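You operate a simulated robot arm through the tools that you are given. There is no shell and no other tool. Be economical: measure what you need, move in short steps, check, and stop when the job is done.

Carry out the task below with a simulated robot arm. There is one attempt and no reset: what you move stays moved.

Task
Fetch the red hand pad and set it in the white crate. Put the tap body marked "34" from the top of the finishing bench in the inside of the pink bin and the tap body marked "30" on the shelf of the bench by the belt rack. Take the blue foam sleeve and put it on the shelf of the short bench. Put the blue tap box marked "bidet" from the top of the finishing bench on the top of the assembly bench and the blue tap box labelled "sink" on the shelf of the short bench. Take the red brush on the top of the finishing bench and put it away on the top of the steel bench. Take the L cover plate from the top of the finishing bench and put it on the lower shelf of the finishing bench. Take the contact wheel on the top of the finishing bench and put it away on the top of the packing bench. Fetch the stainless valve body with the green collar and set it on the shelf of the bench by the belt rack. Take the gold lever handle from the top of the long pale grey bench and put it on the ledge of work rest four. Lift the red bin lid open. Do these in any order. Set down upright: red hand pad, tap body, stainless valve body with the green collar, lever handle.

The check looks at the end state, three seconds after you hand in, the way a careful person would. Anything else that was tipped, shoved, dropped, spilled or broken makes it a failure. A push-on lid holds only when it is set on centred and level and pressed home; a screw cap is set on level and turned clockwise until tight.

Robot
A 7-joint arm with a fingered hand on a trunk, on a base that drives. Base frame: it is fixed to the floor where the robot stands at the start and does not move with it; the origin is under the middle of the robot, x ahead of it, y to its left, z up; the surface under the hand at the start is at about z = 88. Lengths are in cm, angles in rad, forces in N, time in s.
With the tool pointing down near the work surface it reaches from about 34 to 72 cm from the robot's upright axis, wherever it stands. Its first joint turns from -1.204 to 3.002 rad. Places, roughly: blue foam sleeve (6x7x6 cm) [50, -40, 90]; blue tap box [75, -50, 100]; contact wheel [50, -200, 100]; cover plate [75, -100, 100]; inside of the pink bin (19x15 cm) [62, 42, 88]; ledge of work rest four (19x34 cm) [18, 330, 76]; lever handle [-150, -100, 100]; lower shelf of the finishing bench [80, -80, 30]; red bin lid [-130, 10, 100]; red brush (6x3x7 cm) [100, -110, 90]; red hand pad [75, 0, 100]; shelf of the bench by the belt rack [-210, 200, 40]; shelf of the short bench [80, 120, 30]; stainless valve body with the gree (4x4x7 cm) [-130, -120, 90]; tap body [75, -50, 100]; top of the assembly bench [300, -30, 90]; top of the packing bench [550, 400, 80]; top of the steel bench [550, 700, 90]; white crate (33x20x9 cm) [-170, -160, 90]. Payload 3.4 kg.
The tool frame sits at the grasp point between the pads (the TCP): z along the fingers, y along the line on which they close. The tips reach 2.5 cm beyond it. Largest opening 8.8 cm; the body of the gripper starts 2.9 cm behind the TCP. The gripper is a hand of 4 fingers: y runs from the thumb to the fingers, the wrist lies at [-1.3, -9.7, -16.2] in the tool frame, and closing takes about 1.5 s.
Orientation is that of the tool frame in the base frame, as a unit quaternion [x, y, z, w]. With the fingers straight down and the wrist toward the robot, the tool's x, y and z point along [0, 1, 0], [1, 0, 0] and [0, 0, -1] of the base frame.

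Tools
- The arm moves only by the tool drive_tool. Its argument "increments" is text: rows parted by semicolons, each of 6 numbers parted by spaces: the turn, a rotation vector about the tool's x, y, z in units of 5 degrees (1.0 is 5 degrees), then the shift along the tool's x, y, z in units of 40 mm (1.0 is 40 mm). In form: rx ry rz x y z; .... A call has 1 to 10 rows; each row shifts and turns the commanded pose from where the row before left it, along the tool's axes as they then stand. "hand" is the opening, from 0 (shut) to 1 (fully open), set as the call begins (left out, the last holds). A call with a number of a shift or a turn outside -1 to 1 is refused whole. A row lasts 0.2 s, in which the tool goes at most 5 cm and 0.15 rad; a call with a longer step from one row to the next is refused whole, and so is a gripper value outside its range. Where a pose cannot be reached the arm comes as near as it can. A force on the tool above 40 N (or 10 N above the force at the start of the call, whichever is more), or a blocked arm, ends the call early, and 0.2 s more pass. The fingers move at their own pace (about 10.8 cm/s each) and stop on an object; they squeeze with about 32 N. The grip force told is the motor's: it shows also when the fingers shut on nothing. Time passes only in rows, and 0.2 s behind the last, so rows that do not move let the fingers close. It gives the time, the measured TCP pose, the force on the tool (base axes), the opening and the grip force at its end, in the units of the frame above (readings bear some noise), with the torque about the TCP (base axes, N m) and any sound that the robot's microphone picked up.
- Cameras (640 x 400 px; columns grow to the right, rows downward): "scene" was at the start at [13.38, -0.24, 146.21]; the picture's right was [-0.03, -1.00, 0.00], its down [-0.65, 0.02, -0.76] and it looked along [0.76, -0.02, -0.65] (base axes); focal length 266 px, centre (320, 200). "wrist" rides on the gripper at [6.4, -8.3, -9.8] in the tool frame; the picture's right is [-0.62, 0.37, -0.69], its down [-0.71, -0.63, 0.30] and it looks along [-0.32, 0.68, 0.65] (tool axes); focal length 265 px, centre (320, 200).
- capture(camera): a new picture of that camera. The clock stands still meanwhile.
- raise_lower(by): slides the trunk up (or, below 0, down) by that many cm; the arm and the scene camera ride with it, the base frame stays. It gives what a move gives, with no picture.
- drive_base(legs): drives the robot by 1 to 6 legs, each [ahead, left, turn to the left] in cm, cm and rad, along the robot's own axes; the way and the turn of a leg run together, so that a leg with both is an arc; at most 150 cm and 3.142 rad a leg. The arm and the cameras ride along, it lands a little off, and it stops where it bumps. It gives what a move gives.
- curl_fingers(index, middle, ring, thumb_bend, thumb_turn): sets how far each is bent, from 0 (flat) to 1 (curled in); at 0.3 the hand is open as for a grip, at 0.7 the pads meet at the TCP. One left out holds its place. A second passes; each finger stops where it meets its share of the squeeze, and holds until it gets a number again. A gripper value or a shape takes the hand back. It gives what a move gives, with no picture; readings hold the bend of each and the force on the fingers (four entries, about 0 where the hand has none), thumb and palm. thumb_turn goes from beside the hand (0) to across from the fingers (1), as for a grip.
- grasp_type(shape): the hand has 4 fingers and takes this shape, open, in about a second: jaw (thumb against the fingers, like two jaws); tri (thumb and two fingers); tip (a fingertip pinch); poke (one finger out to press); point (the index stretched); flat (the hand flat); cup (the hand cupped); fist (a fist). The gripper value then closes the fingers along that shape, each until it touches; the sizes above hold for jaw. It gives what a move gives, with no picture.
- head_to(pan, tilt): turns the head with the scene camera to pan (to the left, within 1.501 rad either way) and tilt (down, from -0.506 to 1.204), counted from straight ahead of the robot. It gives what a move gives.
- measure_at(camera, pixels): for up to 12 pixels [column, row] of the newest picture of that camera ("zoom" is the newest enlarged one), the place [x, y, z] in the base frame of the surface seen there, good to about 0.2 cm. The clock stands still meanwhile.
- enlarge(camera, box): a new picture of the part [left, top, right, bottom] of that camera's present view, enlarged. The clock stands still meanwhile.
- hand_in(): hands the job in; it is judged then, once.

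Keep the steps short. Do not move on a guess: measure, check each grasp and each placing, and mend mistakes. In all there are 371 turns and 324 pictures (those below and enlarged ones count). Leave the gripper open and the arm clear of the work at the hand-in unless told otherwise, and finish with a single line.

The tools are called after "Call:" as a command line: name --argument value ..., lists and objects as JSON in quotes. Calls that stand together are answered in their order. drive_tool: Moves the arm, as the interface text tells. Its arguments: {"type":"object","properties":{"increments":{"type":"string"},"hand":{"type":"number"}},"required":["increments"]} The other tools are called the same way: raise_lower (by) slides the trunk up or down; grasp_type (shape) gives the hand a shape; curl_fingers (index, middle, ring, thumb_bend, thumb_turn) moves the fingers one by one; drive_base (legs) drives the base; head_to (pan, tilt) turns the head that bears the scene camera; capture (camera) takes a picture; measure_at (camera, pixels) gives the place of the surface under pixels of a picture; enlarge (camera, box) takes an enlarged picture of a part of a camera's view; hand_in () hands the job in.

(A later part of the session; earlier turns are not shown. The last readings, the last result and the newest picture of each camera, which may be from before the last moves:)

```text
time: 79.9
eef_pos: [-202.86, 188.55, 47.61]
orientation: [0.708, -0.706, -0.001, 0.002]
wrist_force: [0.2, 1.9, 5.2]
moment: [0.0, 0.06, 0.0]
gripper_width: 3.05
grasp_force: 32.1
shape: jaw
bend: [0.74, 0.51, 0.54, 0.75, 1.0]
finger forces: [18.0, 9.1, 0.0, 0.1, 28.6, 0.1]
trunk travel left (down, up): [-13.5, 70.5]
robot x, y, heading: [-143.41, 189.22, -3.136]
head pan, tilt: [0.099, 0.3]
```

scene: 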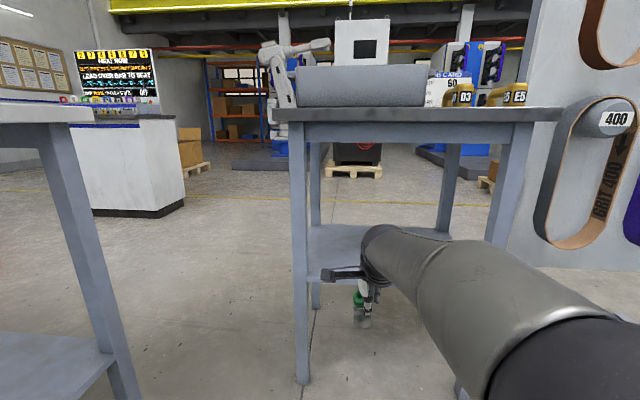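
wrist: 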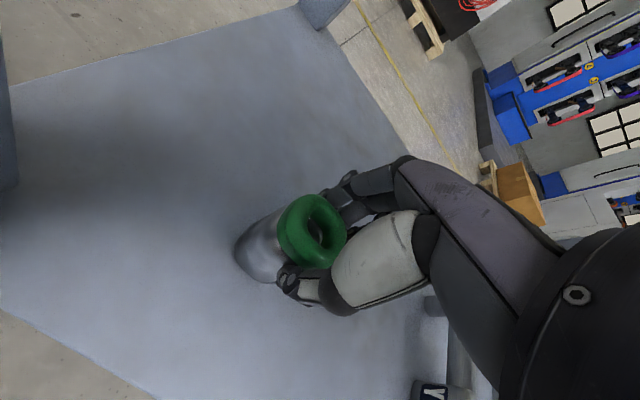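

Contact felt (+8 N). Open and rise.

Call:
drive_tool --increments "0 0 0 0 0 0; 0 0 0 0 0 0; 0 0 0 0 0 0; 0 0 0 0 0 0; 0 0 0 0 0 0" --hand 1

Call:
drive_tool --increments "0 0 0 0 0 -0.4; 0 0 0 0 0 -0.6; 0 0 0 0 0 -0.8; 0 0 0 0 0 -0.3; 0 0 0 0 0 0" --hand 1

Call:
capture --camera "wrist"

```text
time: 81.1
eef_pos: [-202.87, 188.44, 47.45]
orientation: [0.709, -0.705, 0.0, 0.0]
wrist_force: [-0.1, -0.2, 0.7]
moment: [0.0, -0.08, 0.01]
gripper_width: 8.79
grasp_force: 0.0
shape: jaw
bend: [0.3, 0.3, 0.3, 0.3, 0.98]
finger forces: [0.0, 0.1, 0.0, 0.1, 0.1, 0.0]
trunk travel left (down, up): [-13.5, 70.5]
robot x, y, heading: [-143.42, 189.14, -3.138]
head pan, tilt: [0.099, 0.3]
```

```text
time: 82.3
eef_pos: [-202.98, 188.47, 55.85]
orientation: [0.709, -0.705, -0.001, 0.0]
wrist_force: [-0.3, 0.0, -0.1]
moment: [-0.03, 0.03, 0.0]
gripper_width: 8.72
grasp_force: 0.0
shape: jaw
bend: [0.3, 0.3, 0.3, 0.3, 0.98]
finger forces: [0.0, 0.0, 0.0, 0.0, 0.0, 0.0]
trunk travel left (down, up): [-13.5, 70.5]
robot x, y, heading: [-143.44, 189.01, -3.135]
head pan, tilt: [0.099, 0.3]
```

```text
288 pictures are left
```

wrist: 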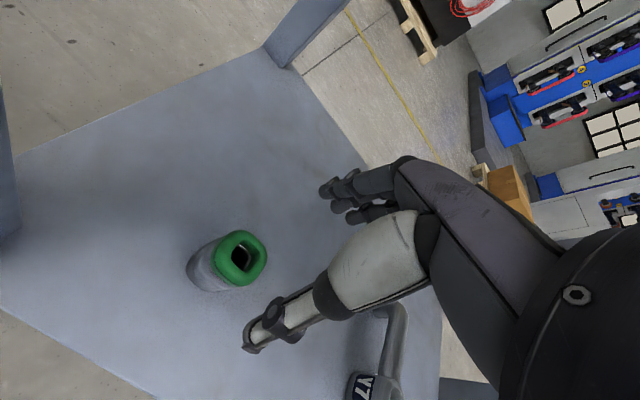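

Valve body stands upright. I back out, raise the trunk, and drive to the bins.

Call:
drive_base --legs '[[-105, 0, 0]]'

Call:
raise_lower --by 40

Call:
raise_lower --by 28

Call:
drive_base --legs '[[0, 120, 0], [0, 45, 0]]'

Call:
head_to --pan 0.3 --tilt 0.5

Call:
capture --camera "scene"

```text
time: 87.7
eef_pos: [-97.99, 189.21, 55.9]
orientation: [0.709, -0.705, 0.0, 0.001]
wrist_force: [0.6, 0.6, -0.4]
moment: [-0.02, 0.0, 0.02]
gripper_width: 8.72
grasp_force: 0.0
shape: jaw
bend: [0.3, 0.3, 0.3, 0.3, 0.98]
finger forces: [0.0, 0.1, 0.0, 0.0, 0.1, 0.1]
trunk travel left (down, up): [-13.5, 70.5]
robot x, y, heading: [-38.48, 189.31, -3.139]
head pan, tilt: [0.099, 0.3]
```

```text
time: 91.5
eef_pos: [-97.99, 189.06, 95.75]
orientation: [0.709, -0.706, -0.001, -0.001]
wrist_force: [-0.3, 0.2, 0.5]
moment: [0.03, -0.02, 0.02]
gripper_width: 8.77
grasp_force: 0.1
shape: jaw
bend: [0.3, 0.3, 0.3, 0.3, 0.98]
finger forces: [0.1, 0.0, 0.0, 0.0, 0.0, 0.1]
trunk travel left (down, up): [-53.5, 30.5]
robot x, y, heading: [-38.84, 189.8, -3.138]
head pan, tilt: [0.099, 0.3]
```

```text
time: 94.4
eef_pos: [-98.04, 188.96, 123.8]
orientation: [0.708, -0.706, 0.0, 0.0]
wrist_force: [0.0, 0.3, -0.2]
moment: [-0.04, -0.01, 0.01]
gripper_width: 8.74
grasp_force: 0.1
shape: jaw
bend: [0.3, 0.3, 0.3, 0.3, 0.98]
finger forces: [0.0, 0.1, 0.0, 0.0, 0.0, 0.0]
trunk travel left (down, up): [-81.5, 2.5]
robot x, y, heading: [-38.69, 189.6, -3.138]
head pan, tilt: [0.099, 0.3]
```

```text
time: 102.8
eef_pos: [-95.2, 22.22, 123.69]
orientation: [0.717, -0.697, 0.0, 0.0]
wrist_force: [0.6, 0.1, -0.7]
moment: [-0.01, 0.01, 0.0]
gripper_width: 8.77
grasp_force: 0.0
shape: jaw
bend: [0.3, 0.3, 0.3, 0.3, 0.98]
finger forces: [0.1, 0.0, 0.1, 0.0, 0.0, 0.0]
trunk travel left (down, up): [-81.5, 2.5]
robot x, y, heading: [-35.72, 24.39, -3.112]
head pan, tilt: [0.099, 0.3]
```

```text
time: 103.5
eef_pos: [-95.08, 22.09, 123.91]
orientation: [0.718, -0.696, 0.0, 0.0]
wrist_force: [-0.1, -0.2, 0.1]
moment: [0.03, -0.03, -0.02]
gripper_width: 8.77
grasp_force: 0.1
shape: jaw
bend: [0.3, 0.3, 0.3, 0.3, 0.98]
finger forces: [0.1, 0.0, 0.0, 0.0, 0.0, 0.0]
trunk travel left (down, up): [-81.5, 2.5]
robot x, y, heading: [-35.71, 23.88, -3.11]
head pan, tilt: [0.3, 0.499]
```

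```text
287 pictures are left
```

scene: 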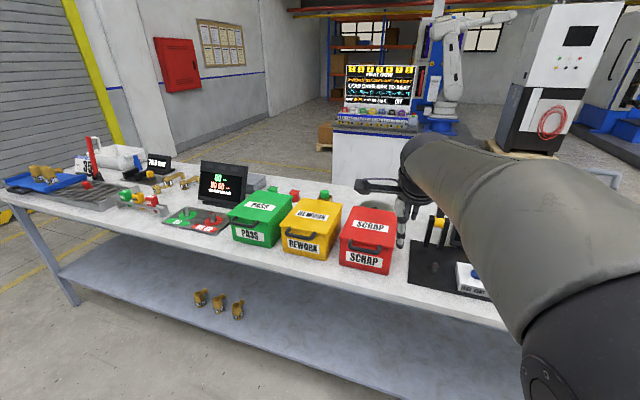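

I look closely at the red bin and its handle, and measure it.

Call:
enlarge --camera "scene" --box '[320, 190, 420, 290]'

Call:
measure_at --camera "zoom" --pixels '[[125, 200], [405, 250], [160, 100], [255, 130], [330, 300], [260, 260], [250, 250], [420, 130], [355, 190], [240, 205]]'

```text
4.00 times, centred on (370, 240) of scene
```

zoom: 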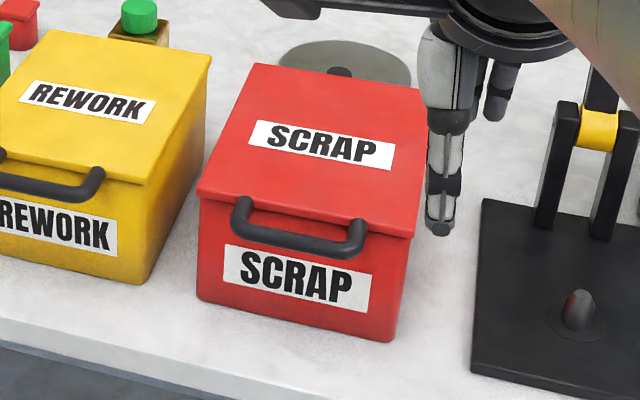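

```text
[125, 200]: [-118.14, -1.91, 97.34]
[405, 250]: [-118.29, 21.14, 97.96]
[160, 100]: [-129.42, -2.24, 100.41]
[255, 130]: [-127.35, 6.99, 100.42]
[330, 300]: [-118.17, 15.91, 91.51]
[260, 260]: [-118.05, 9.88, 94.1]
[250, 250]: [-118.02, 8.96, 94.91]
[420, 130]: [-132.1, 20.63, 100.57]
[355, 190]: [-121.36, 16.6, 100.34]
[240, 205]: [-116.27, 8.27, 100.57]
```

Call:
measure_at --camera "zoom" --pixels '[[243, 215], [245, 232], [300, 240], [340, 248], [357, 235], [300, 247], [300, 230], [270, 215], [210, 190], [255, 66], [300, 222]]'

Call:
drive_base --legs '[[0, 13, -0.03]]'

Call:
head_to --pan 0.1 --tilt 0.6

Call:
capture --camera "scene"

```text
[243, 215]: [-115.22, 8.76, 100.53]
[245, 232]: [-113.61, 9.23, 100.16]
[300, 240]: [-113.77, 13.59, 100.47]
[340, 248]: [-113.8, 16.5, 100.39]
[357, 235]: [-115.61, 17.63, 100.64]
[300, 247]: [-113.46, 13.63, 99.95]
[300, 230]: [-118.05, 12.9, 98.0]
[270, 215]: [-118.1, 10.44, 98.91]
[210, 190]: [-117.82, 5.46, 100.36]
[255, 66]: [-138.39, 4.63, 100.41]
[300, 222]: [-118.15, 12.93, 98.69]
```

```text
time: 104.8
eef_pos: [-95.03, 10.92, 123.79]
orientation: [-0.707, 0.708, 0.0, 0.0]
wrist_force: [-0.4, -0.5, 0.4]
moment: [0.04, 0.03, -0.01]
gripper_width: 8.73
grasp_force: 0.1
shape: jaw
bend: [0.3, 0.3, 0.3, 0.3, 0.98]
finger forces: [0.1, 0.0, 0.1, 0.1, 0.0, 0.1]
trunk travel left (down, up): [-81.5, 2.5]
robot x, y, heading: [-35.6, 10.69, 3.133]
head pan, tilt: [0.3, 0.499]
```

```text
time: 105.5
eef_pos: [-95.04, 10.9, 123.91]
orientation: [-0.706, 0.708, 0.0, 0.0]
wrist_force: [0.1, 0.2, -0.7]
moment: [0.03, -0.01, 0.03]
gripper_width: 8.78
grasp_force: 0.0
shape: jaw
bend: [0.3, 0.3, 0.3, 0.3, 0.98]
finger forces: [0.0, 0.1, 0.0, 0.0, 0.0, 0.0]
trunk travel left (down, up): [-81.5, 2.5]
robot x, y, heading: [-35.53, 11.19, 3.136]
head pan, tilt: [0.099, 0.6]
```

```text
285 pictures are left
```

scene: 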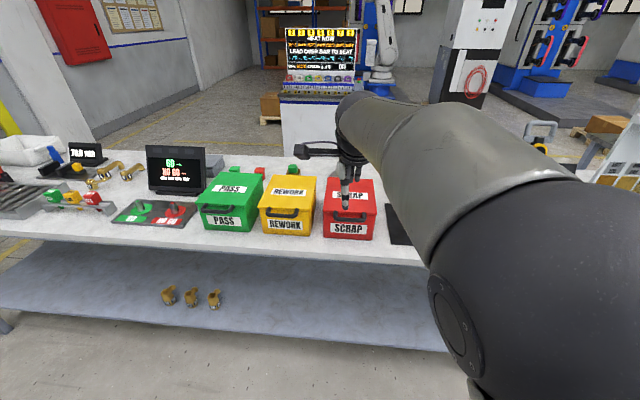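

Handle bar: centre [-114.1,13.2,100], gap to the bin ≈3 cm. I'll pinch it with a fingertip pinch and swing it along its arc about the hinge (x≈-138). I drive closer and take the tip shape.

Call:
drive_base --legs '[[29, -2.3, 0]]'

Call:
grasp_type --shape "tip"

Call:
capture --camera "wrist"

```text
time: 107.5
eef_pos: [-123.75, 13.09, 123.85]
orientation: [-0.707, 0.708, 0.0, 0.001]
wrist_force: [-0.8, -0.4, 0.4]
moment: [-0.02, -0.01, -0.02]
gripper_width: 8.78
grasp_force: 0.0
shape: jaw
bend: [0.3, 0.3, 0.3, 0.3, 0.98]
finger forces: [0.1, 0.0, 0.0, 0.0, 0.0, 0.0]
trunk travel left (down, up): [-81.5, 2.5]
robot x, y, heading: [-64.25, 13.19, 3.141]
head pan, tilt: [0.099, 0.6]
```

```text
time: 108.4
eef_pos: [-123.78, 13.17, 123.75]
orientation: [-0.707, 0.708, 0.0, 0.0]
wrist_force: [-0.4, 0.0, 0.4]
moment: [-0.01, 0.02, 0.0]
gripper_width: 8.76
grasp_force: 0.1
shape: tip
bend: [0.3, 0.98, 0.99, 0.3, 0.98]
finger forces: [0.0, 0.1, 0.0, 0.1, 0.0, 0.0]
trunk travel left (down, up): [-81.5, 2.5]
robot x, y, heading: [-64.82, 13.25, 3.143]
head pan, tilt: [0.099, 0.6]
```

```text
284 pictures are left
```

wrist: 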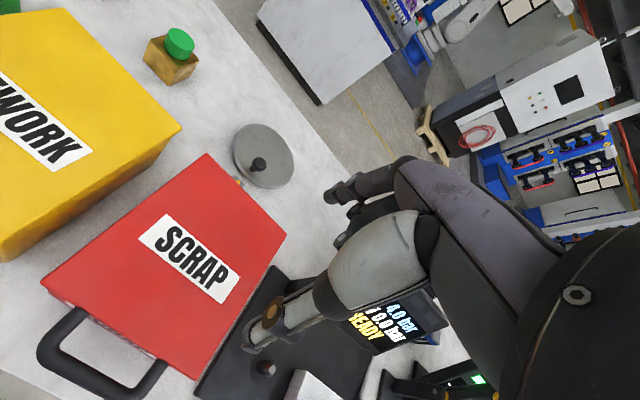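

I measure where the index and thumb tips are.

Call:
measure_at --camera "wrist" --pixels '[[330, 195], [340, 188], [250, 348], [256, 335], [345, 240], [365, 210]]'

Call:
measure_at --camera "scene" --pixels '[[344, 203], [346, 190]]'

```text
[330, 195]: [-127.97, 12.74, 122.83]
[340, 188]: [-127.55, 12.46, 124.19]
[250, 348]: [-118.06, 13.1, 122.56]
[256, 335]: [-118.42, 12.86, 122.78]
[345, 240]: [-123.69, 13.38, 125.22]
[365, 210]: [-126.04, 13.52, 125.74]
```

```text
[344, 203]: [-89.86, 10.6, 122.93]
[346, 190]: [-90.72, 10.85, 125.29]
```

Index is centred on the TCP. I narrow the pinch to 0.4, move back 9.7 cm above the bar, and check.

Call:
drive_tool --increments "0 0 0 0 -0.81 0; 0 0 0 0 -0.81 0; 0 0 0 0 -0.81 0; 0 0 0 0 0 1; 0 0 0 0 0 1; 0 0 0 0 0 1; 0 0 0 0 0 1; 0 0 0 0 0 0" --hand 0.4

Call:
capture --camera "wrist"

```text
time: 110.2
eef_pos: [-114.05, 13.23, 107.86]
orientation: [-0.707, 0.707, 0.0, -0.001]
wrist_force: [-0.1, -0.1, 0.8]
moment: [-0.03, -0.01, 0.0]
gripper_width: 3.59
grasp_force: 0.0
shape: tip
bend: [0.73, 0.98, 0.99, 0.72, 1.0]
finger forces: [0.1, 0.0, 0.1, 0.0, 0.0, 0.0]
trunk travel left (down, up): [-81.5, 2.5]
robot x, y, heading: [-64.93, 12.99, 3.142]
head pan, tilt: [0.099, 0.6]
```

```text
283 pictures are left
```

wrist: 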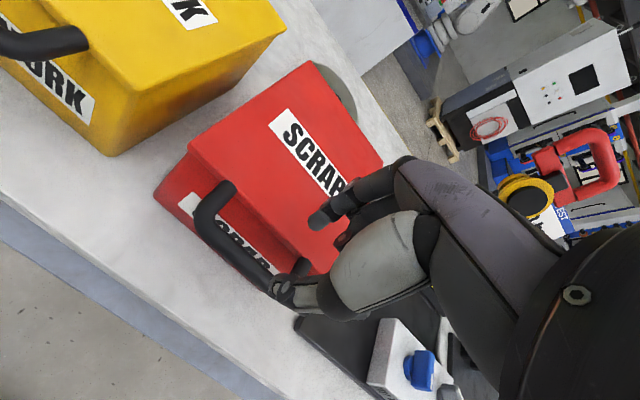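

Call:
measure_at --camera "wrist" --pixels '[[318, 222], [314, 218], [322, 226], [282, 284], [278, 295], [292, 292], [225, 240], [212, 210]]'

Call:
enlarge --camera "wrist" --box '[230, 170, 350, 330]'

```text
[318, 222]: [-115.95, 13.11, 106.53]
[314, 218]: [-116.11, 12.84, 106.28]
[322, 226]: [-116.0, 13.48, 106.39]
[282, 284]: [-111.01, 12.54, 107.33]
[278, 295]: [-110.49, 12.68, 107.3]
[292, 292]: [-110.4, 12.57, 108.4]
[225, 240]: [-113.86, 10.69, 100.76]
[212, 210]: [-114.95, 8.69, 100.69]
```

```text
2.50 times, centred on (290, 250) of wrist
```

zoom: 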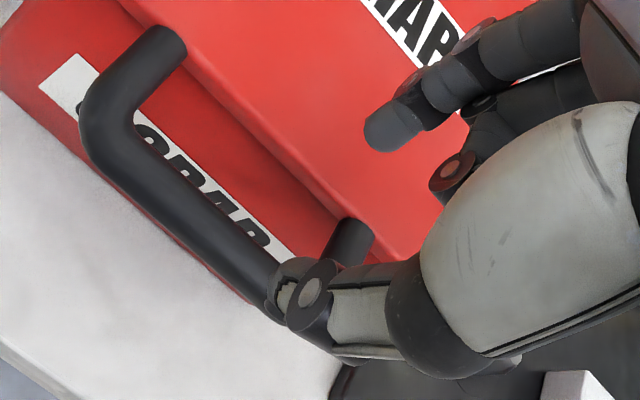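

Tips straddle the bar: index at x≈-116, thumb ≈-110.7, bar -113.5…-114.8. I lower to z≈100.2.

Call:
drive_tool --increments "0 0 0 0 0 0.6; 0 0 0 0 0 0.6; 0 0 0 0 0 0.4; 0 0 0 0 0 0.3; 0 0 0 0 0 0"

Call:
capture --camera "wrist"

```text
time: 111.4
eef_pos: [-114.67, 13.33, 103.2]
orientation: [-0.698, 0.715, -0.009, -0.022]
wrist_force: [-0.8, 0.2, -0.5]
moment: [0.01, -0.02, 0.04]
gripper_width: 3.58
grasp_force: 0.0
shape: tip
bend: [0.73, 0.98, 0.99, 0.72, 1.0]
finger forces: [0.0, 0.0, 0.0, 0.0, 0.0, 0.0]
out of reach, approached as far as the arm can: row 2, 3, 4
trunk travel left (down, up): [-81.5, 2.5]
robot x, y, heading: [-64.28, 13.49, 3.14]
head pan, tilt: [0.099, 0.6]
```

```text
281 pictures are left
```

wrist: 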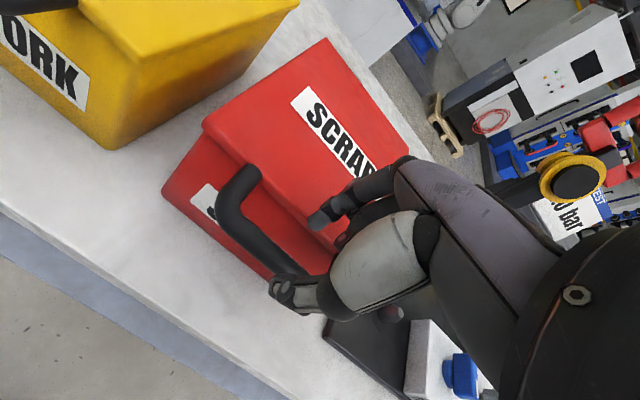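

The trunk is too high for this reach. I rise with the arm, lower the trunk by 12, then retry.

Call:
drive_tool --increments "0 0 0 0 0 -0.8; 0 0 0 0 0 -0.8; 0 0 0 0 0 -0.9; 0 0 0 0 0 -1; 0 0 0 0 0 -1; 0 0 0 0 0 0"

Call:
raise_lower --by -12

```text
time: 112.8
eef_pos: [-114.13, 13.59, 119.26]
orientation: [-0.706, 0.708, -0.01, 0.004]
wrist_force: [0.4, 0.0, -0.3]
moment: [0.0, 0.01, -0.02]
gripper_width: 3.55
grasp_force: 0.0
shape: tip
bend: [0.73, 0.98, 0.99, 0.72, 1.0]
finger forces: [0.0, 0.0, 0.1, 0.0, 0.0, 0.0]
trunk travel left (down, up): [-81.5, 2.5]
robot x, y, heading: [-64.71, 13.34, 3.139]
head pan, tilt: [0.099, 0.6]
```

```text
time: 114.3
eef_pos: [-114.1, 13.58, 107.27]
orientation: [-0.706, 0.708, -0.007, 0.004]
wrist_force: [-0.4, 0.3, 1.0]
moment: [0.03, 0.01, 0.02]
gripper_width: 3.54
grasp_force: 0.0
shape: tip
bend: [0.73, 0.98, 0.99, 0.72, 1.0]
finger forces: [0.1, 0.0, 0.0, 0.0, 0.1, 0.1]
trunk travel left (down, up): [-69.5, 14.5]
robot x, y, heading: [-64.25, 13.22, 3.144]
head pan, tilt: [0.099, 0.6]
```

Call:
drive_tool --increments "0 0 0 0 0 0.6; 0 0 0 0 0 0.5; 0 0 0 0 0 0.4; 0 0 0 0 0 0.3; 0 0 0 0 0 0"

Call:
enlarge --camera "wrist" --box '[200, 150, 400, 330]'

```text
time: 115.5
eef_pos: [-114.14, 13.55, 100.7]
orientation: [-0.707, 0.708, 0.0, 0.0]
wrist_force: [1.9, -0.2, 1.2]
moment: [0.03, 0.03, 0.05]
gripper_width: 3.44
grasp_force: 0.1
shape: tip
bend: [0.74, 0.98, 0.99, 0.72, 1.0]
finger forces: [2.1, 0.0, 0.0, 0.0, 0.1, 0.0]
trunk travel left (down, up): [-69.5, 14.5]
robot x, y, heading: [-64.84, 13.03, 3.141]
head pan, tilt: [0.099, 0.6]
```

```text
2.22 times, centred on (300, 240) of wrist
```

zoom: 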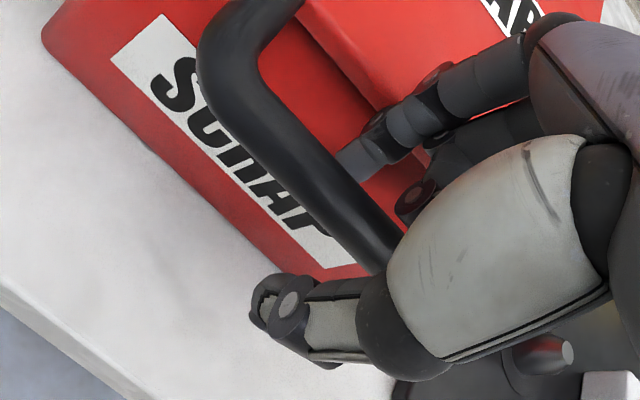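

The index is behind the bar. I close the pinch.

Call:
drive_tool --increments "0 0 0 0 0 0; 0 0 0 0 0 0; 0 0 0 0 0 0; 0 0 0 0 0 0; 0 0 0 0 0 0" --hand 0

Call:
enlarge --camera "wrist" --box '[200, 150, 400, 330]'

```text
time: 116.7
eef_pos: [-113.74, 13.54, 100.84]
orientation: [-0.707, 0.707, 0.0, -0.001]
wrist_force: [15.1, -0.4, -0.2]
moment: [0.01, -0.11, -0.03]
gripper_width: 0.73
grasp_force: 31.9
shape: tip
bend: [0.75, 1.0, 1.0, 0.66, 1.0]
finger forces: [20.5, 0.0, 0.0, 0.1, 33.1, 0.0]
trunk travel left (down, up): [-69.5, 14.5]
robot x, y, heading: [-64.44, 13.25, 3.143]
head pan, tilt: [0.099, 0.6]
```

```text
2.22 times, centred on (300, 240) of wrist
```

zoom: 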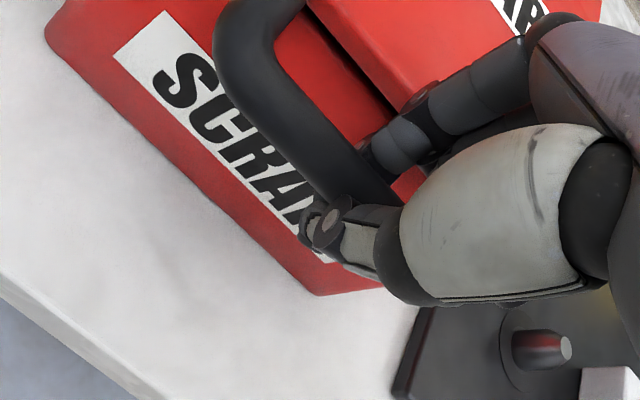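

Pinched. I lift the bar along the arc to 30° first.

Call:
drive_tool --increments "0 0 0 0 0.033 -0.63; 0 0 0 0 0.098 -0.62; 0 0 0 0 0.163 -0.61; 0 0 0 0 0.225 -0.585; 0 0 0 0 0.287 -0.56; 0 0 0 0 0 0"

Call:
capture --camera "wrist"

Call:
capture --camera "scene"

```text
time: 118.1
eef_pos: [-117.19, 13.49, 112.76]
orientation: [-0.707, 0.708, 0.0, -0.001]
wrist_force: [1.7, -4.7, 0.8]
moment: [0.1, -0.04, -0.08]
gripper_width: 0.62
grasp_force: 32.1
shape: tip
bend: [0.75, 1.0, 1.0, 0.66, 1.0]
finger forces: [17.4, 15.6, 0.0, 0.0, 26.1, 0.0]
trunk travel left (down, up): [-69.5, 14.5]
robot x, y, heading: [-64.23, 13.38, 3.138]
head pan, tilt: [0.099, 0.6]
```

```text
278 pictures are left
```

wrist: 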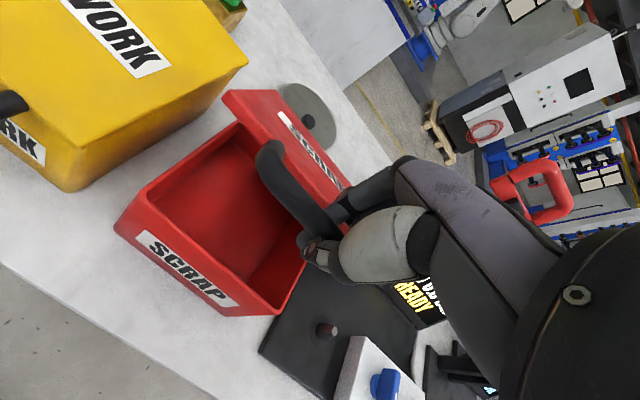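

```text
277 pictures are left
```

scene: 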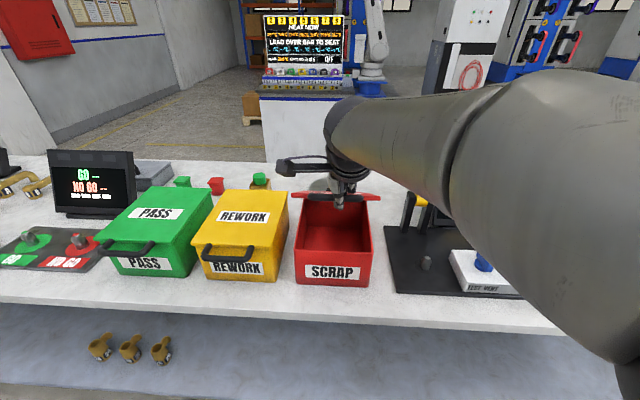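

The lid follows nicely. I continue to about 72°.

Call:
drive_tool --increments "0 0 0 0 0.34 -0.525; 0 0 0 0 0.395 -0.49; 0 0 0 0 0.445 -0.44; 0 0 0 0 0.49 -0.4; 0 0 0 0 0.53 -0.34; 0 0 0 0 0.56 -0.29; 0 0 0 0 0.585 -0.225; 0 0 0 0 0 0"

Call:
capture --camera "scene"

```text
time: 119.9
eef_pos: [-127.2, 13.51, 121.83]
orientation: [0.707, -0.707, -0.001, 0.001]
wrist_force: [4.9, -7.8, 9.1]
moment: [0.28, -0.11, 0.02]
gripper_width: 0.64
grasp_force: 31.5
shape: tip
bend: [0.75, 1.0, 1.0, 0.66, 1.0]
finger forces: [16.8, 24.5, 0.0, 0.1, 29.3, 0.1]
out of reach, approached as far as the arm can: row 6, 7
trunk travel left (down, up): [-69.5, 14.5]
robot x, y, heading: [-64.32, 12.93, 3.143]
head pan, tilt: [0.099, 0.6]
```

```text
276 pictures are left
```

scene: 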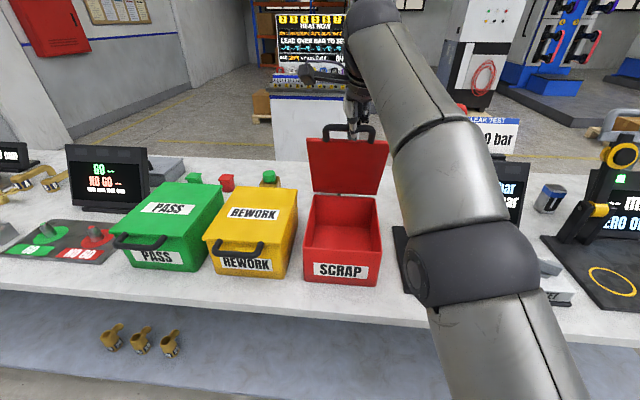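

At the arm's height limit. I tilt the hand forward (fingers turning toward the lid) about the grip to gain reach, staying on the arc.

Call:
drive_tool --increments "-1 0 0 0 0 0; -1 0 0 0 0 0; -1 0 0 0 0 0; -1 0 0 0 0 0; -1 0 0 0 0 0; -1 0 0 0 0 0; 0 0 0 0 0 0"

Call:
capture --camera "scene"

```text
time: 121.5
eef_pos: [-127.33, 13.5, 121.71]
orientation: [-0.683, 0.683, 0.185, -0.182]
wrist_force: [2.6, -11.5, -0.1]
moment: [0.27, -0.27, -0.09]
gripper_width: 0.64
grasp_force: 32.5
shape: tip
bend: [0.75, 1.0, 1.0, 0.66, 1.0]
finger forces: [20.1, 22.8, 0.0, 0.0, 31.8, 0.0]
trunk travel left (down, up): [-69.5, 14.5]
robot x, y, heading: [-64.27, 13.3, 3.141]
head pan, tilt: [0.099, 0.6]
```

```text
275 pictures are left
```

scene: 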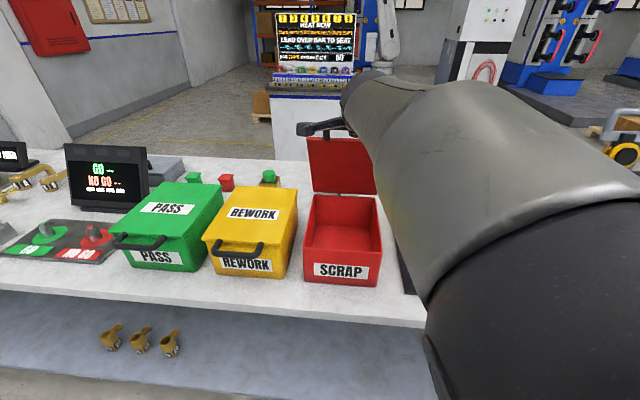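

Now reachable. I continue the arc from ~63° to ~98°.

Call:
drive_tool --increments "0 0 0 0 0.729 0.083; 0 0 0 0 0.712 0.17; 0 0 0 0 0.687 0.255; 0 0 0 0 0.65 0.338; 0 0 0 0 0.6 0.415; 0 0 0 0 0 0"

Call:
capture --camera "scene"

```text
time: 122.9
eef_pos: [-137.03, 13.85, 124.22]
orientation: [0.683, -0.68, -0.192, 0.188]
wrist_force: [3.1, -27.9, 27.0]
moment: [0.47, 0.02, 0.03]
gripper_width: 0.63
grasp_force: 32.6
shape: tip
bend: [0.75, 1.0, 1.0, 0.67, 1.0]
finger forces: [18.0, 39.0, 0.0, 0.1, 27.9, 0.0]
out of reach, approached as far as the arm can: row 4, 5
trunk travel left (down, up): [-69.5, 14.5]
robot x, y, heading: [-64.62, 13.22, 3.137]
head pan, tilt: [0.099, 0.6]
```

```text
274 pictures are left
```

scene: 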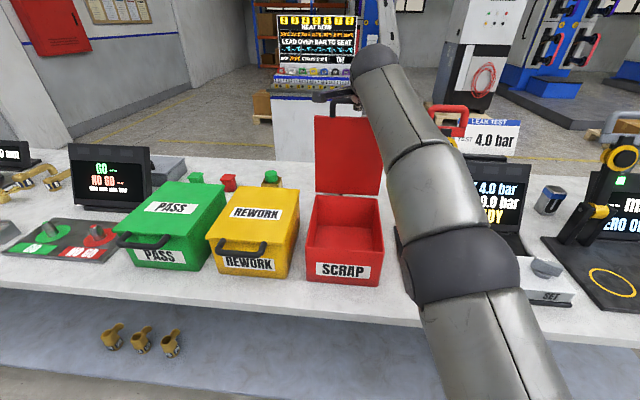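

Lid near vertical (~88°). I drive the base 5 cm ahead to carry it past vertical.

Call:
drive_base --legs '[[5, 0, 0]]'

Call:
capture --camera "scene"

Call:
capture --camera "wrist"

```text
time: 123.9
eef_pos: [-142.12, 13.85, 123.99]
orientation: [0.684, -0.679, -0.19, 0.187]
wrist_force: [-3.2, -27.4, 30.3]
moment: [0.6, -0.07, 0.06]
gripper_width: 0.66
grasp_force: 31.9
shape: tip
bend: [0.75, 1.0, 1.0, 0.71, 1.0]
finger forces: [21.7, 45.3, 0.1, 0.0, 27.9, 0.2]
trunk travel left (down, up): [-69.5, 14.5]
robot x, y, heading: [-68.98, 13.21, 3.145]
head pan, tilt: [0.099, 0.6]
```

```text
273 pictures are left
```

scene: 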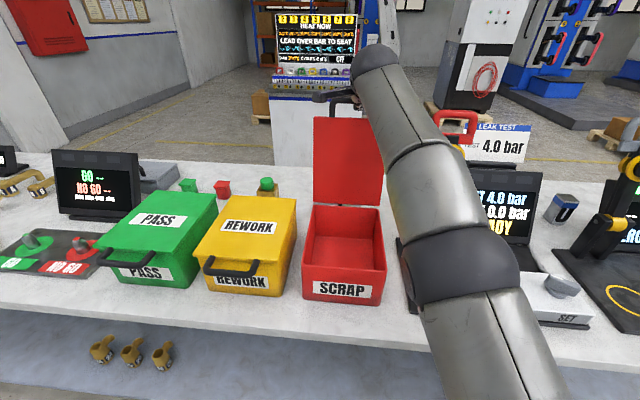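

```text
272 pictures are left
```

wrist: 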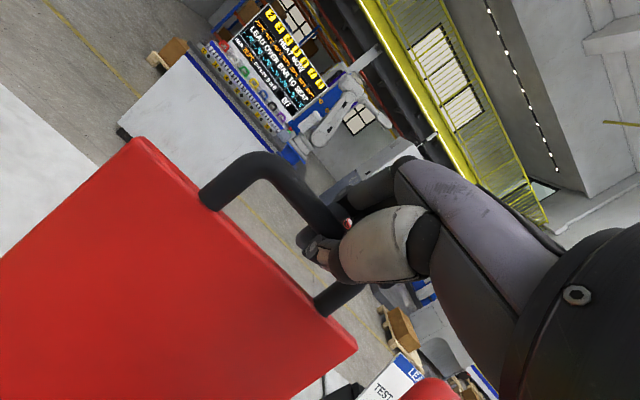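

Call:
measure_at --camera "scene" --pixels '[[345, 125], [345, 160], [345, 195], [340, 290], [300, 295], [382, 298]]'

```text
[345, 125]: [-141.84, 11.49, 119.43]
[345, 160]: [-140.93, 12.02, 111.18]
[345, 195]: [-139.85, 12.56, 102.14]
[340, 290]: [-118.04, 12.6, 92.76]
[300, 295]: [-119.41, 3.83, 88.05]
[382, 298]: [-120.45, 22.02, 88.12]
```

Lid is 6.5° past vertical; bin not moved. I push 4 cm more for safety.

Call:
drive_base --legs '[[4, 0, 0]]'

Call:
drive_tool --increments "0 0 0 0 0 0; 0 0 0 0 0 0; 0 0 0 0 0 0; 0 0 0 0 0 0" --hand 0.5

Call:
capture --camera "scene"

Call:
capture --camera "wrist"

```text
time: 124.8
eef_pos: [-145.26, 13.95, 124.01]
orientation: [0.687, -0.678, -0.183, 0.187]
wrist_force: [27.8, -3.6, -2.9]
moment: [0.1, -0.11, -0.19]
gripper_width: 0.69
grasp_force: 32.1
shape: tip
bend: [0.75, 1.0, 1.0, 0.75, 1.0]
finger forces: [6.2, 14.3, 0.0, 0.0, 46.0, 0.0]
trunk travel left (down, up): [-69.5, 14.5]
robot x, y, heading: [-72.84, 13.11, -3.135]
head pan, tilt: [0.099, 0.6]
stopped in leg 1: the force on the tool passed its limit at 51 N (the readings are from after the stop); the commanded pose is now the measured one
```

```text
time: 125.8
eef_pos: [-146.0, 14.24, 123.9]
orientation: [0.685, -0.68, -0.184, 0.188]
wrist_force: [-6.3, 2.1, 23.8]
moment: [0.18, -0.12, 0.06]
gripper_width: 4.08
grasp_force: 0.0
shape: tip
bend: [0.73, 1.0, 0.99, 0.73, 1.0]
finger forces: [0.1, 14.8, 4.8, 0.0, 4.7, 0.0]
trunk travel left (down, up): [-69.5, 14.5]
robot x, y, heading: [-72.95, 13.25, -3.136]
head pan, tilt: [0.099, 0.6]
```

```text
271 pictures are left
```

scene: 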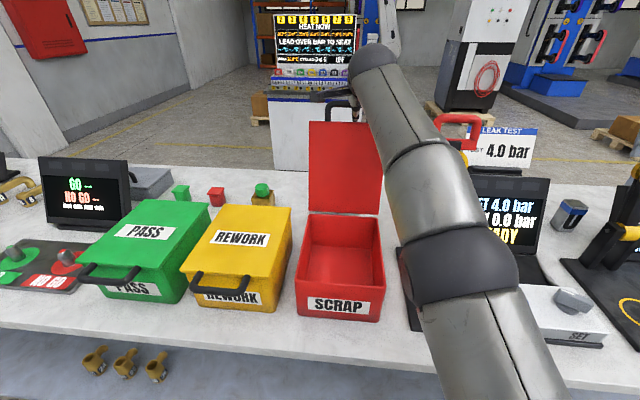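

```text
270 pictures are left
```

wrist: 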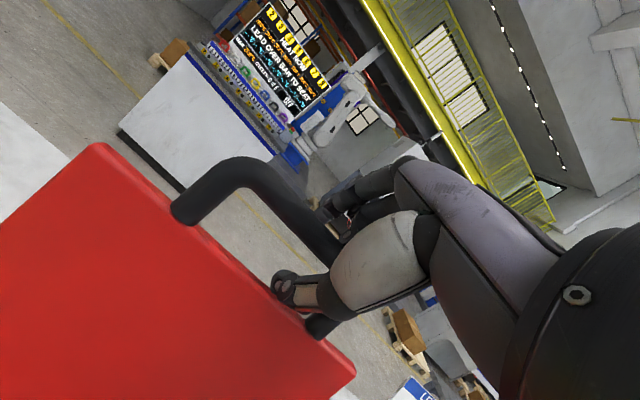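

The lid hit its stop. I open fully and withdraw along the tool axis (up and back).

Call:
drive_tool --increments "0 0 0 0 0 0; 0 0 0 0 0 0; 0 0 0 0 0 0; 0 0 0 0 0 -0.4; 0 0 0 0 0 -0.6; 0 0 0 0 0 -0.8; 0 0 0 0 0 -0.8; 0 0 0 0 0 0" --hand 1

Call:
capture --camera "wrist"

Call:
capture --camera "scene"

```text
time: 127.1
eef_pos: [-144.8, 14.2, 124.38]
orientation: [0.69, -0.685, -0.165, 0.164]
wrist_force: [-2.0, 0.4, -23.3]
moment: [0.12, 1.79, -0.04]
gripper_width: 8.0
grasp_force: 0.0
shape: tip
bend: [0.3, 0.98, 0.99, 0.49, 0.98]
finger forces: [0.0, 0.0, 0.0, 0.1, 71.5, 0.1]
trunk travel left (down, up): [-69.5, 14.5]
robot x, y, heading: [-72.84, 13.17, -3.145]
head pan, tilt: [0.099, 0.6]
stopped in row 6: the force on the tool passed its limit at 53 N (the readings are from after the stop); the commanded pose is now the measured one
```

```text
269 pictures are left
```

wrist: 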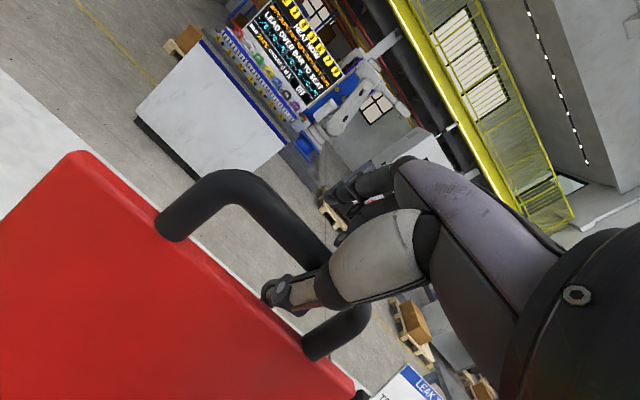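

```text
268 pictures are left
```

scene: 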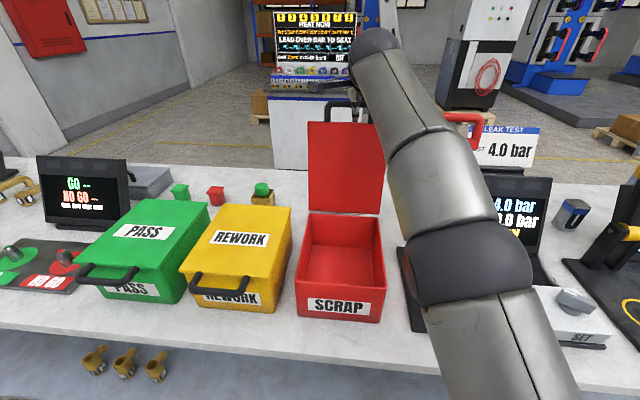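

The thumb is catching the bar. I shift 2.5 cm along −y (thumb away from the bar, still inside the opening), then withdraw.

Call:
drive_tool --increments "0 0 0 0 -0.2 0.1; 0 0 0 0 -0.3 0; 0 0 0 0 -0.25 0; 0 0 0 0 0 0" --hand 1

Call:
capture --camera "wrist"

```text
time: 128.1
eef_pos: [-141.58, 14.3, 124.24]
orientation: [0.688, -0.682, -0.174, 0.176]
wrist_force: [-2.3, -1.6, 25.8]
moment: [-0.01, 0.08, -0.02]
gripper_width: 4.83
grasp_force: 0.0
shape: tip
bend: [0.3, 0.98, 0.99, 0.54, 0.99]
finger forces: [0.0, 0.1, 0.1, 0.0, 40.6, 0.0]
trunk travel left (down, up): [-69.5, 14.5]
robot x, y, heading: [-72.78, 13.48, -3.143]
head pan, tilt: [0.099, 0.6]
```

```text
267 pictures are left
```

wrist: 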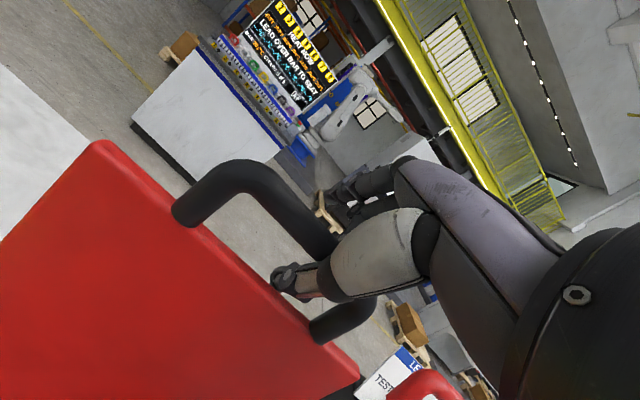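

Call:
capture --camera "scene"

Call:
measure_at --camera "scene" --pixels '[[345, 128], [345, 160], [345, 205], [330, 110], [345, 108]]'

Call:
enlarge --camera "wrist" --box '[200, 150, 440, 350]'

Call:
measure_at --camera "wrist" --pixels '[[280, 272], [290, 290], [320, 270], [270, 260], [240, 170], [185, 215], [310, 230], [350, 195], [340, 320], [305, 325]]'

```text
266 pictures are left
```

scene: 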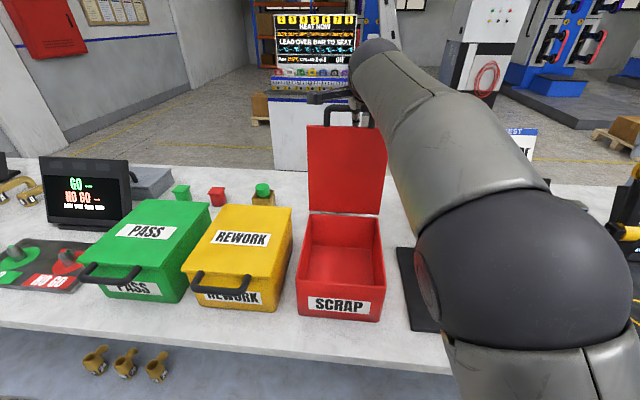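

```text
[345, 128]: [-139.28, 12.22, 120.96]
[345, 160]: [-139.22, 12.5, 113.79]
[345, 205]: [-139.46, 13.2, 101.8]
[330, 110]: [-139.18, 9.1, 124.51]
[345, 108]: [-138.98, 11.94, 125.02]
```

```text
2.00 times, centred on (320, 250) of wrist
```

zoom: 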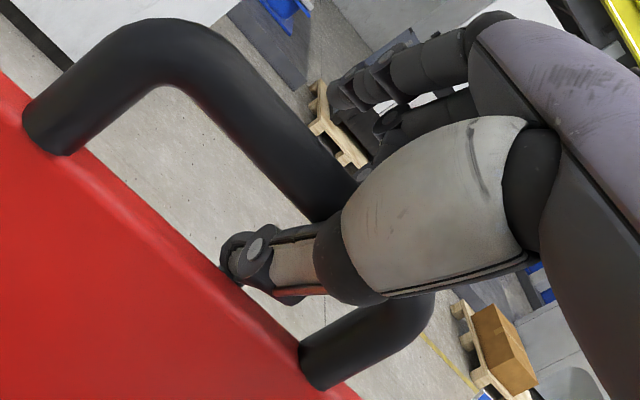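

```text
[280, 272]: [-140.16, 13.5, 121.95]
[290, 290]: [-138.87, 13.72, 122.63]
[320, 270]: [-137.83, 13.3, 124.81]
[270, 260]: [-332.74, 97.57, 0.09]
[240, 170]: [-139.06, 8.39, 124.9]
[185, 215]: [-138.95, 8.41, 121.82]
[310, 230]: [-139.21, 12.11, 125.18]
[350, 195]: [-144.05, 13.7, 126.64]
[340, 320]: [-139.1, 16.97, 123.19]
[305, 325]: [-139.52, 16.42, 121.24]
```

The thumb reaches through the gap under the bar. I hold the thumb at its present bend and slide it out along its own axis (back-up).

Call:
curl_fingers --thumb_bend 0.55

Call:
drive_tool --increments "0 0 0 0 -0.05 -0.25; 0 0 0 0 -0.05 -0.25; 0 0 0 0 -0.06 -0.25; 0 0 0 0 -0.1 -0.3; 0 0 0 0 -0.1 -0.4; 0 0 0 0 0 0"

Call:
capture --camera "wrist"

Call:
capture --camera "scene"

```text
time: 129.1
eef_pos: [-141.67, 14.21, 123.88]
orientation: [0.69, -0.682, -0.171, 0.172]
wrist_force: [0.1, -0.6, 21.0]
moment: [0.26, -0.18, 0.15]
gripper_width: 5.13
grasp_force: 15.1
shape: fingers
bend: [0.3, 0.99, 1.0, 0.61, 0.99]
finger forces: [0.0, 3.5, 9.9, 0.0, 16.7, 0.0]
trunk travel left (down, up): [-69.5, 14.5]
robot x, y, heading: [-73.15, 12.99, -3.138]
head pan, tilt: [0.099, 0.6]
```

```text
time: 130.0
eef_pos: [-140.0, 14.3, 123.99]
orientation: [0.693, -0.687, -0.157, 0.153]
wrist_force: [-4.4, 0.6, -24.3]
moment: [0.21, 1.22, -0.03]
gripper_width: 4.97
grasp_force: 27.4
shape: fingers
bend: [0.3, 0.98, 0.99, 0.63, 0.97]
finger forces: [0.1, 0.0, 3.0, 0.0, 52.4, 0.0]
trunk travel left (down, up): [-69.5, 14.5]
robot x, y, heading: [-73.07, 12.96, -3.139]
head pan, tilt: [0.099, 0.6]
stopped in row 4: the force on the tool passed its limit at 45 N (the readings are from after the stop); the commanded pose is now the measured one
```

```text
264 pictures are left
```

wrist: 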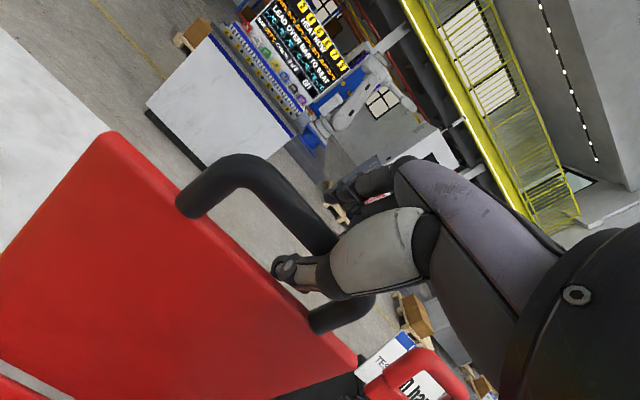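

```text
263 pictures are left
```

scene: 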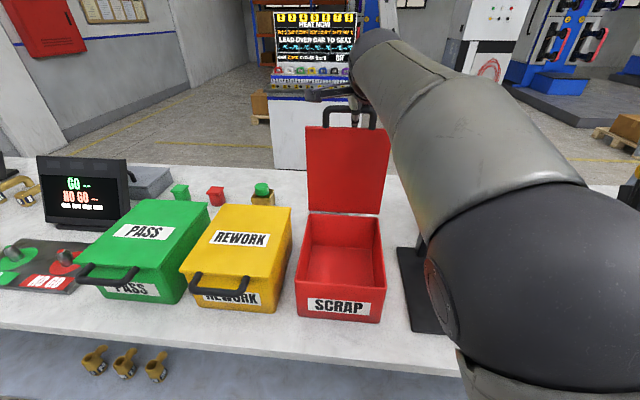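

The curled thumb hooks under the bar. Turning the hand toward horizontal (perpendicular to the lid) frees it; I rotate −50° about the TCP.

Call:
drive_tool --increments "-1 0 0 0 0 0; -1 0 0 0 0 0; -1 0 0 0 0 0; -1 0 0 0 0 0; -1 0 0 0 0 0; 0 0 0 0 0 0"

Call:
drive_tool --increments "-1 0 0 0 0 0; -1 0 0 0 0 0; -1 0 0 0 0 0; -1 0 0 0 0 0; -1 0 0 0 0 0; -1 0 0 0 0 0; 0 0 0 0 0 0"

Call:
capture --camera "wrist"

Call:
capture --camera "scene"

```text
time: 131.4
eef_pos: [-140.02, 14.72, 125.02]
orientation: [0.658, -0.637, -0.269, 0.299]
wrist_force: [0.5, 0.2, 0.5]
moment: [-0.03, 0.01, 0.04]
gripper_width: 5.74
grasp_force: 0.0
shape: fingers
bend: [0.3, 0.98, 0.99, 0.55, 0.98]
finger forces: [0.1, 0.0, 0.1, 0.0, 0.0, 0.0]
out of reach, approached as far as the arm can: row 5
trunk travel left (down, up): [-69.5, 14.5]
robot x, y, heading: [-72.99, 13.38, -3.135]
head pan, tilt: [0.099, 0.6]
```

```text
time: 133.0
eef_pos: [-139.78, 14.74, 125.24]
orientation: [-0.535, 0.536, 0.461, -0.463]
wrist_force: [0.8, -0.1, 0.2]
moment: [-0.01, -0.02, 0.02]
gripper_width: 5.77
grasp_force: 0.0
shape: fingers
bend: [0.3, 0.98, 0.99, 0.55, 0.98]
finger forces: [0.1, 0.0, 0.1, 0.1, 0.0, 0.0]
trunk travel left (down, up): [-69.5, 14.5]
robot x, y, heading: [-73.12, 13.38, -3.139]
head pan, tilt: [0.099, 0.6]
```

```text
262 pictures are left
```

wrist: 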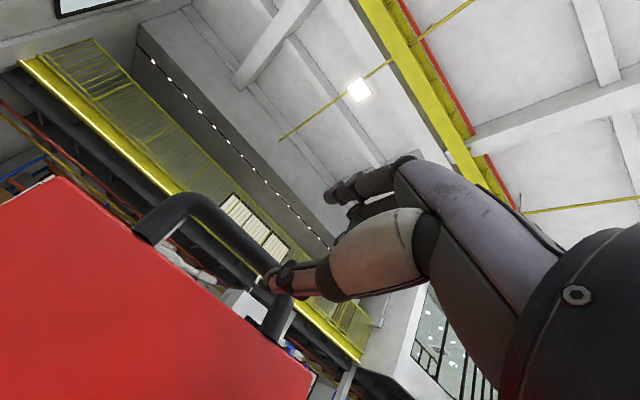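

```text
261 pictures are left
```

scene: 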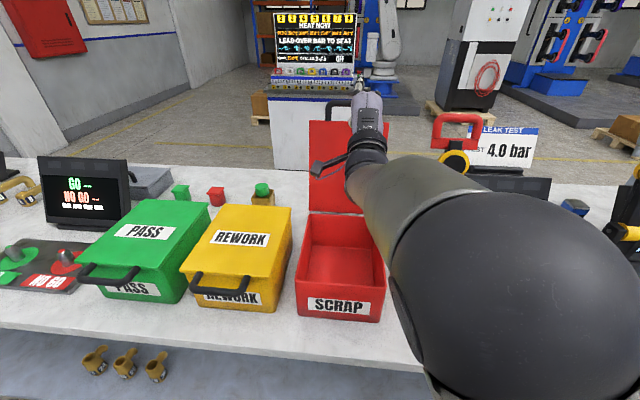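

Forces are zero: free of the bar. I check the lid's angle.

Call:
measure_at --camera "scene" --pixels '[[325, 130], [325, 150], [325, 200], [335, 110]]'

Call:
measure_at --camera "wrist" --pixels '[[272, 280], [310, 275], [215, 220], [60, 180], [60, 370], [240, 250]]'

```text
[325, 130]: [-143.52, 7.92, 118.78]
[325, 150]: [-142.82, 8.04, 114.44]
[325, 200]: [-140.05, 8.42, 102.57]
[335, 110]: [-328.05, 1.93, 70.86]
```

```text
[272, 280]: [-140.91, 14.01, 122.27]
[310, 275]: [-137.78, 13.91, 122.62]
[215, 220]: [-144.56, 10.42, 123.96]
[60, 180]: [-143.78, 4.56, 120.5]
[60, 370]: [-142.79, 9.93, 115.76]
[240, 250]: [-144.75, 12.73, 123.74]
```

Lid rests ~12° beyond vertical by itself: open. I back off and turn the hand down again (+81.6°).

Call:
drive_base --legs '[[-32, 0, 0]]'

Call:
grasp_type --shape "jaw"

Call:
drive_tool --increments "1 0 0 0 -0.3 -0.3; 1 0 0 0 -0.3 -0.3; 1 0 0 0 0 0; 1 0 0 0 0 0; 1 0 0 0 0 0; 1 0 0 0 0 0; 1 0 0 0 0 0; 1 0 0 0 0 0; 1 0 0 0 0 0; 1 0 0 0 0 0"

Call:
drive_tool --increments "1 0 0 0 0 0; 1 0 0 0 0 0; 1 0 0 0 0 0; 1 0 0 0 0 0; 1 0 0 0 0 0; 1 0 0 0 0 0; 0.32 0 0 0 0 0; 0 0 0 0 0 0"

Call:
capture --camera "scene"

```text
time: 135.2
eef_pos: [-107.25, 14.72, 125.04]
orientation: [-0.536, 0.537, 0.459, -0.462]
wrist_force: [0.7, -1.4, -0.3]
moment: [0.02, 0.0, 0.0]
gripper_width: 5.75
grasp_force: 0.1
shape: fingers
bend: [0.3, 0.98, 0.99, 0.55, 0.98]
finger forces: [0.0, 0.0, 0.0, 0.0, 0.0, 0.1]
trunk travel left (down, up): [-69.5, 14.5]
robot x, y, heading: [-40.36, 13.31, -3.142]
head pan, tilt: [0.099, 0.6]
```

```text
time: 136.1
eef_pos: [-107.32, 14.86, 125.0]
orientation: [-0.536, 0.537, 0.459, -0.463]
wrist_force: [-0.3, -0.6, 0.4]
moment: [0.01, 0.0, -0.01]
gripper_width: 8.74
grasp_force: 0.1
shape: jaw
bend: [0.3, 0.3, 0.3, 0.3, 0.98]
finger forces: [0.0, 0.0, 0.0, 0.1, 0.0, 0.0]
trunk travel left (down, up): [-69.5, 14.5]
robot x, y, heading: [-40.15, 13.32, -3.137]
head pan, tilt: [0.099, 0.6]
```

```text
time: 138.2
eef_pos: [-104.55, 14.83, 123.07]
orientation: [0.682, -0.68, -0.188, 0.193]
wrist_force: [0.4, -0.3, 0.3]
moment: [0.01, -0.01, -0.02]
gripper_width: 8.77
grasp_force: 0.0
shape: jaw
bend: [0.3, 0.3, 0.3, 0.3, 0.98]
finger forces: [0.0, 0.0, 0.1, 0.0, 0.0, 0.0]
out of reach, approached as far as the arm can: row 8, 9
trunk travel left (down, up): [-69.5, 14.5]
robot x, y, heading: [-40.43, 13.25, -3.143]
head pan, tilt: [0.099, 0.6]
```

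```text
time: 140.1
eef_pos: [-103.43, 15.1, 122.35]
orientation: [0.708, -0.706, 0.004, -0.002]
wrist_force: [-0.5, 0.4, 0.7]
moment: [-0.05, -0.04, -0.02]
gripper_width: 8.76
grasp_force: 0.1
shape: jaw
bend: [0.3, 0.3, 0.3, 0.3, 0.98]
finger forces: [0.0, 0.1, 0.1, 0.0, 0.0, 0.1]
out of reach, approached as far as the arm can: row 6, 7
trunk travel left (down, up): [-69.5, 14.5]
robot x, y, heading: [-40.54, 12.99, -3.139]
head pan, tilt: [0.099, 0.6]
```

```text
260 pictures are left
```

scene: 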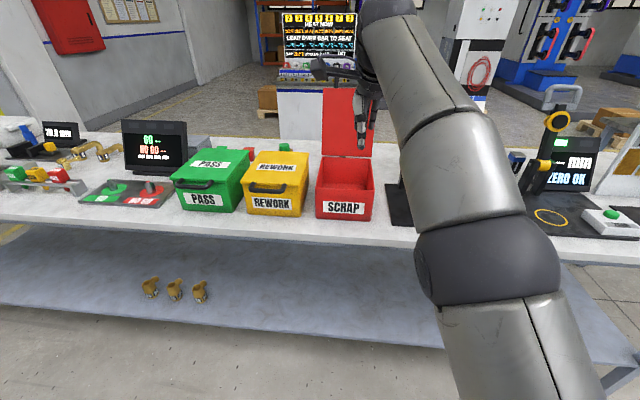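

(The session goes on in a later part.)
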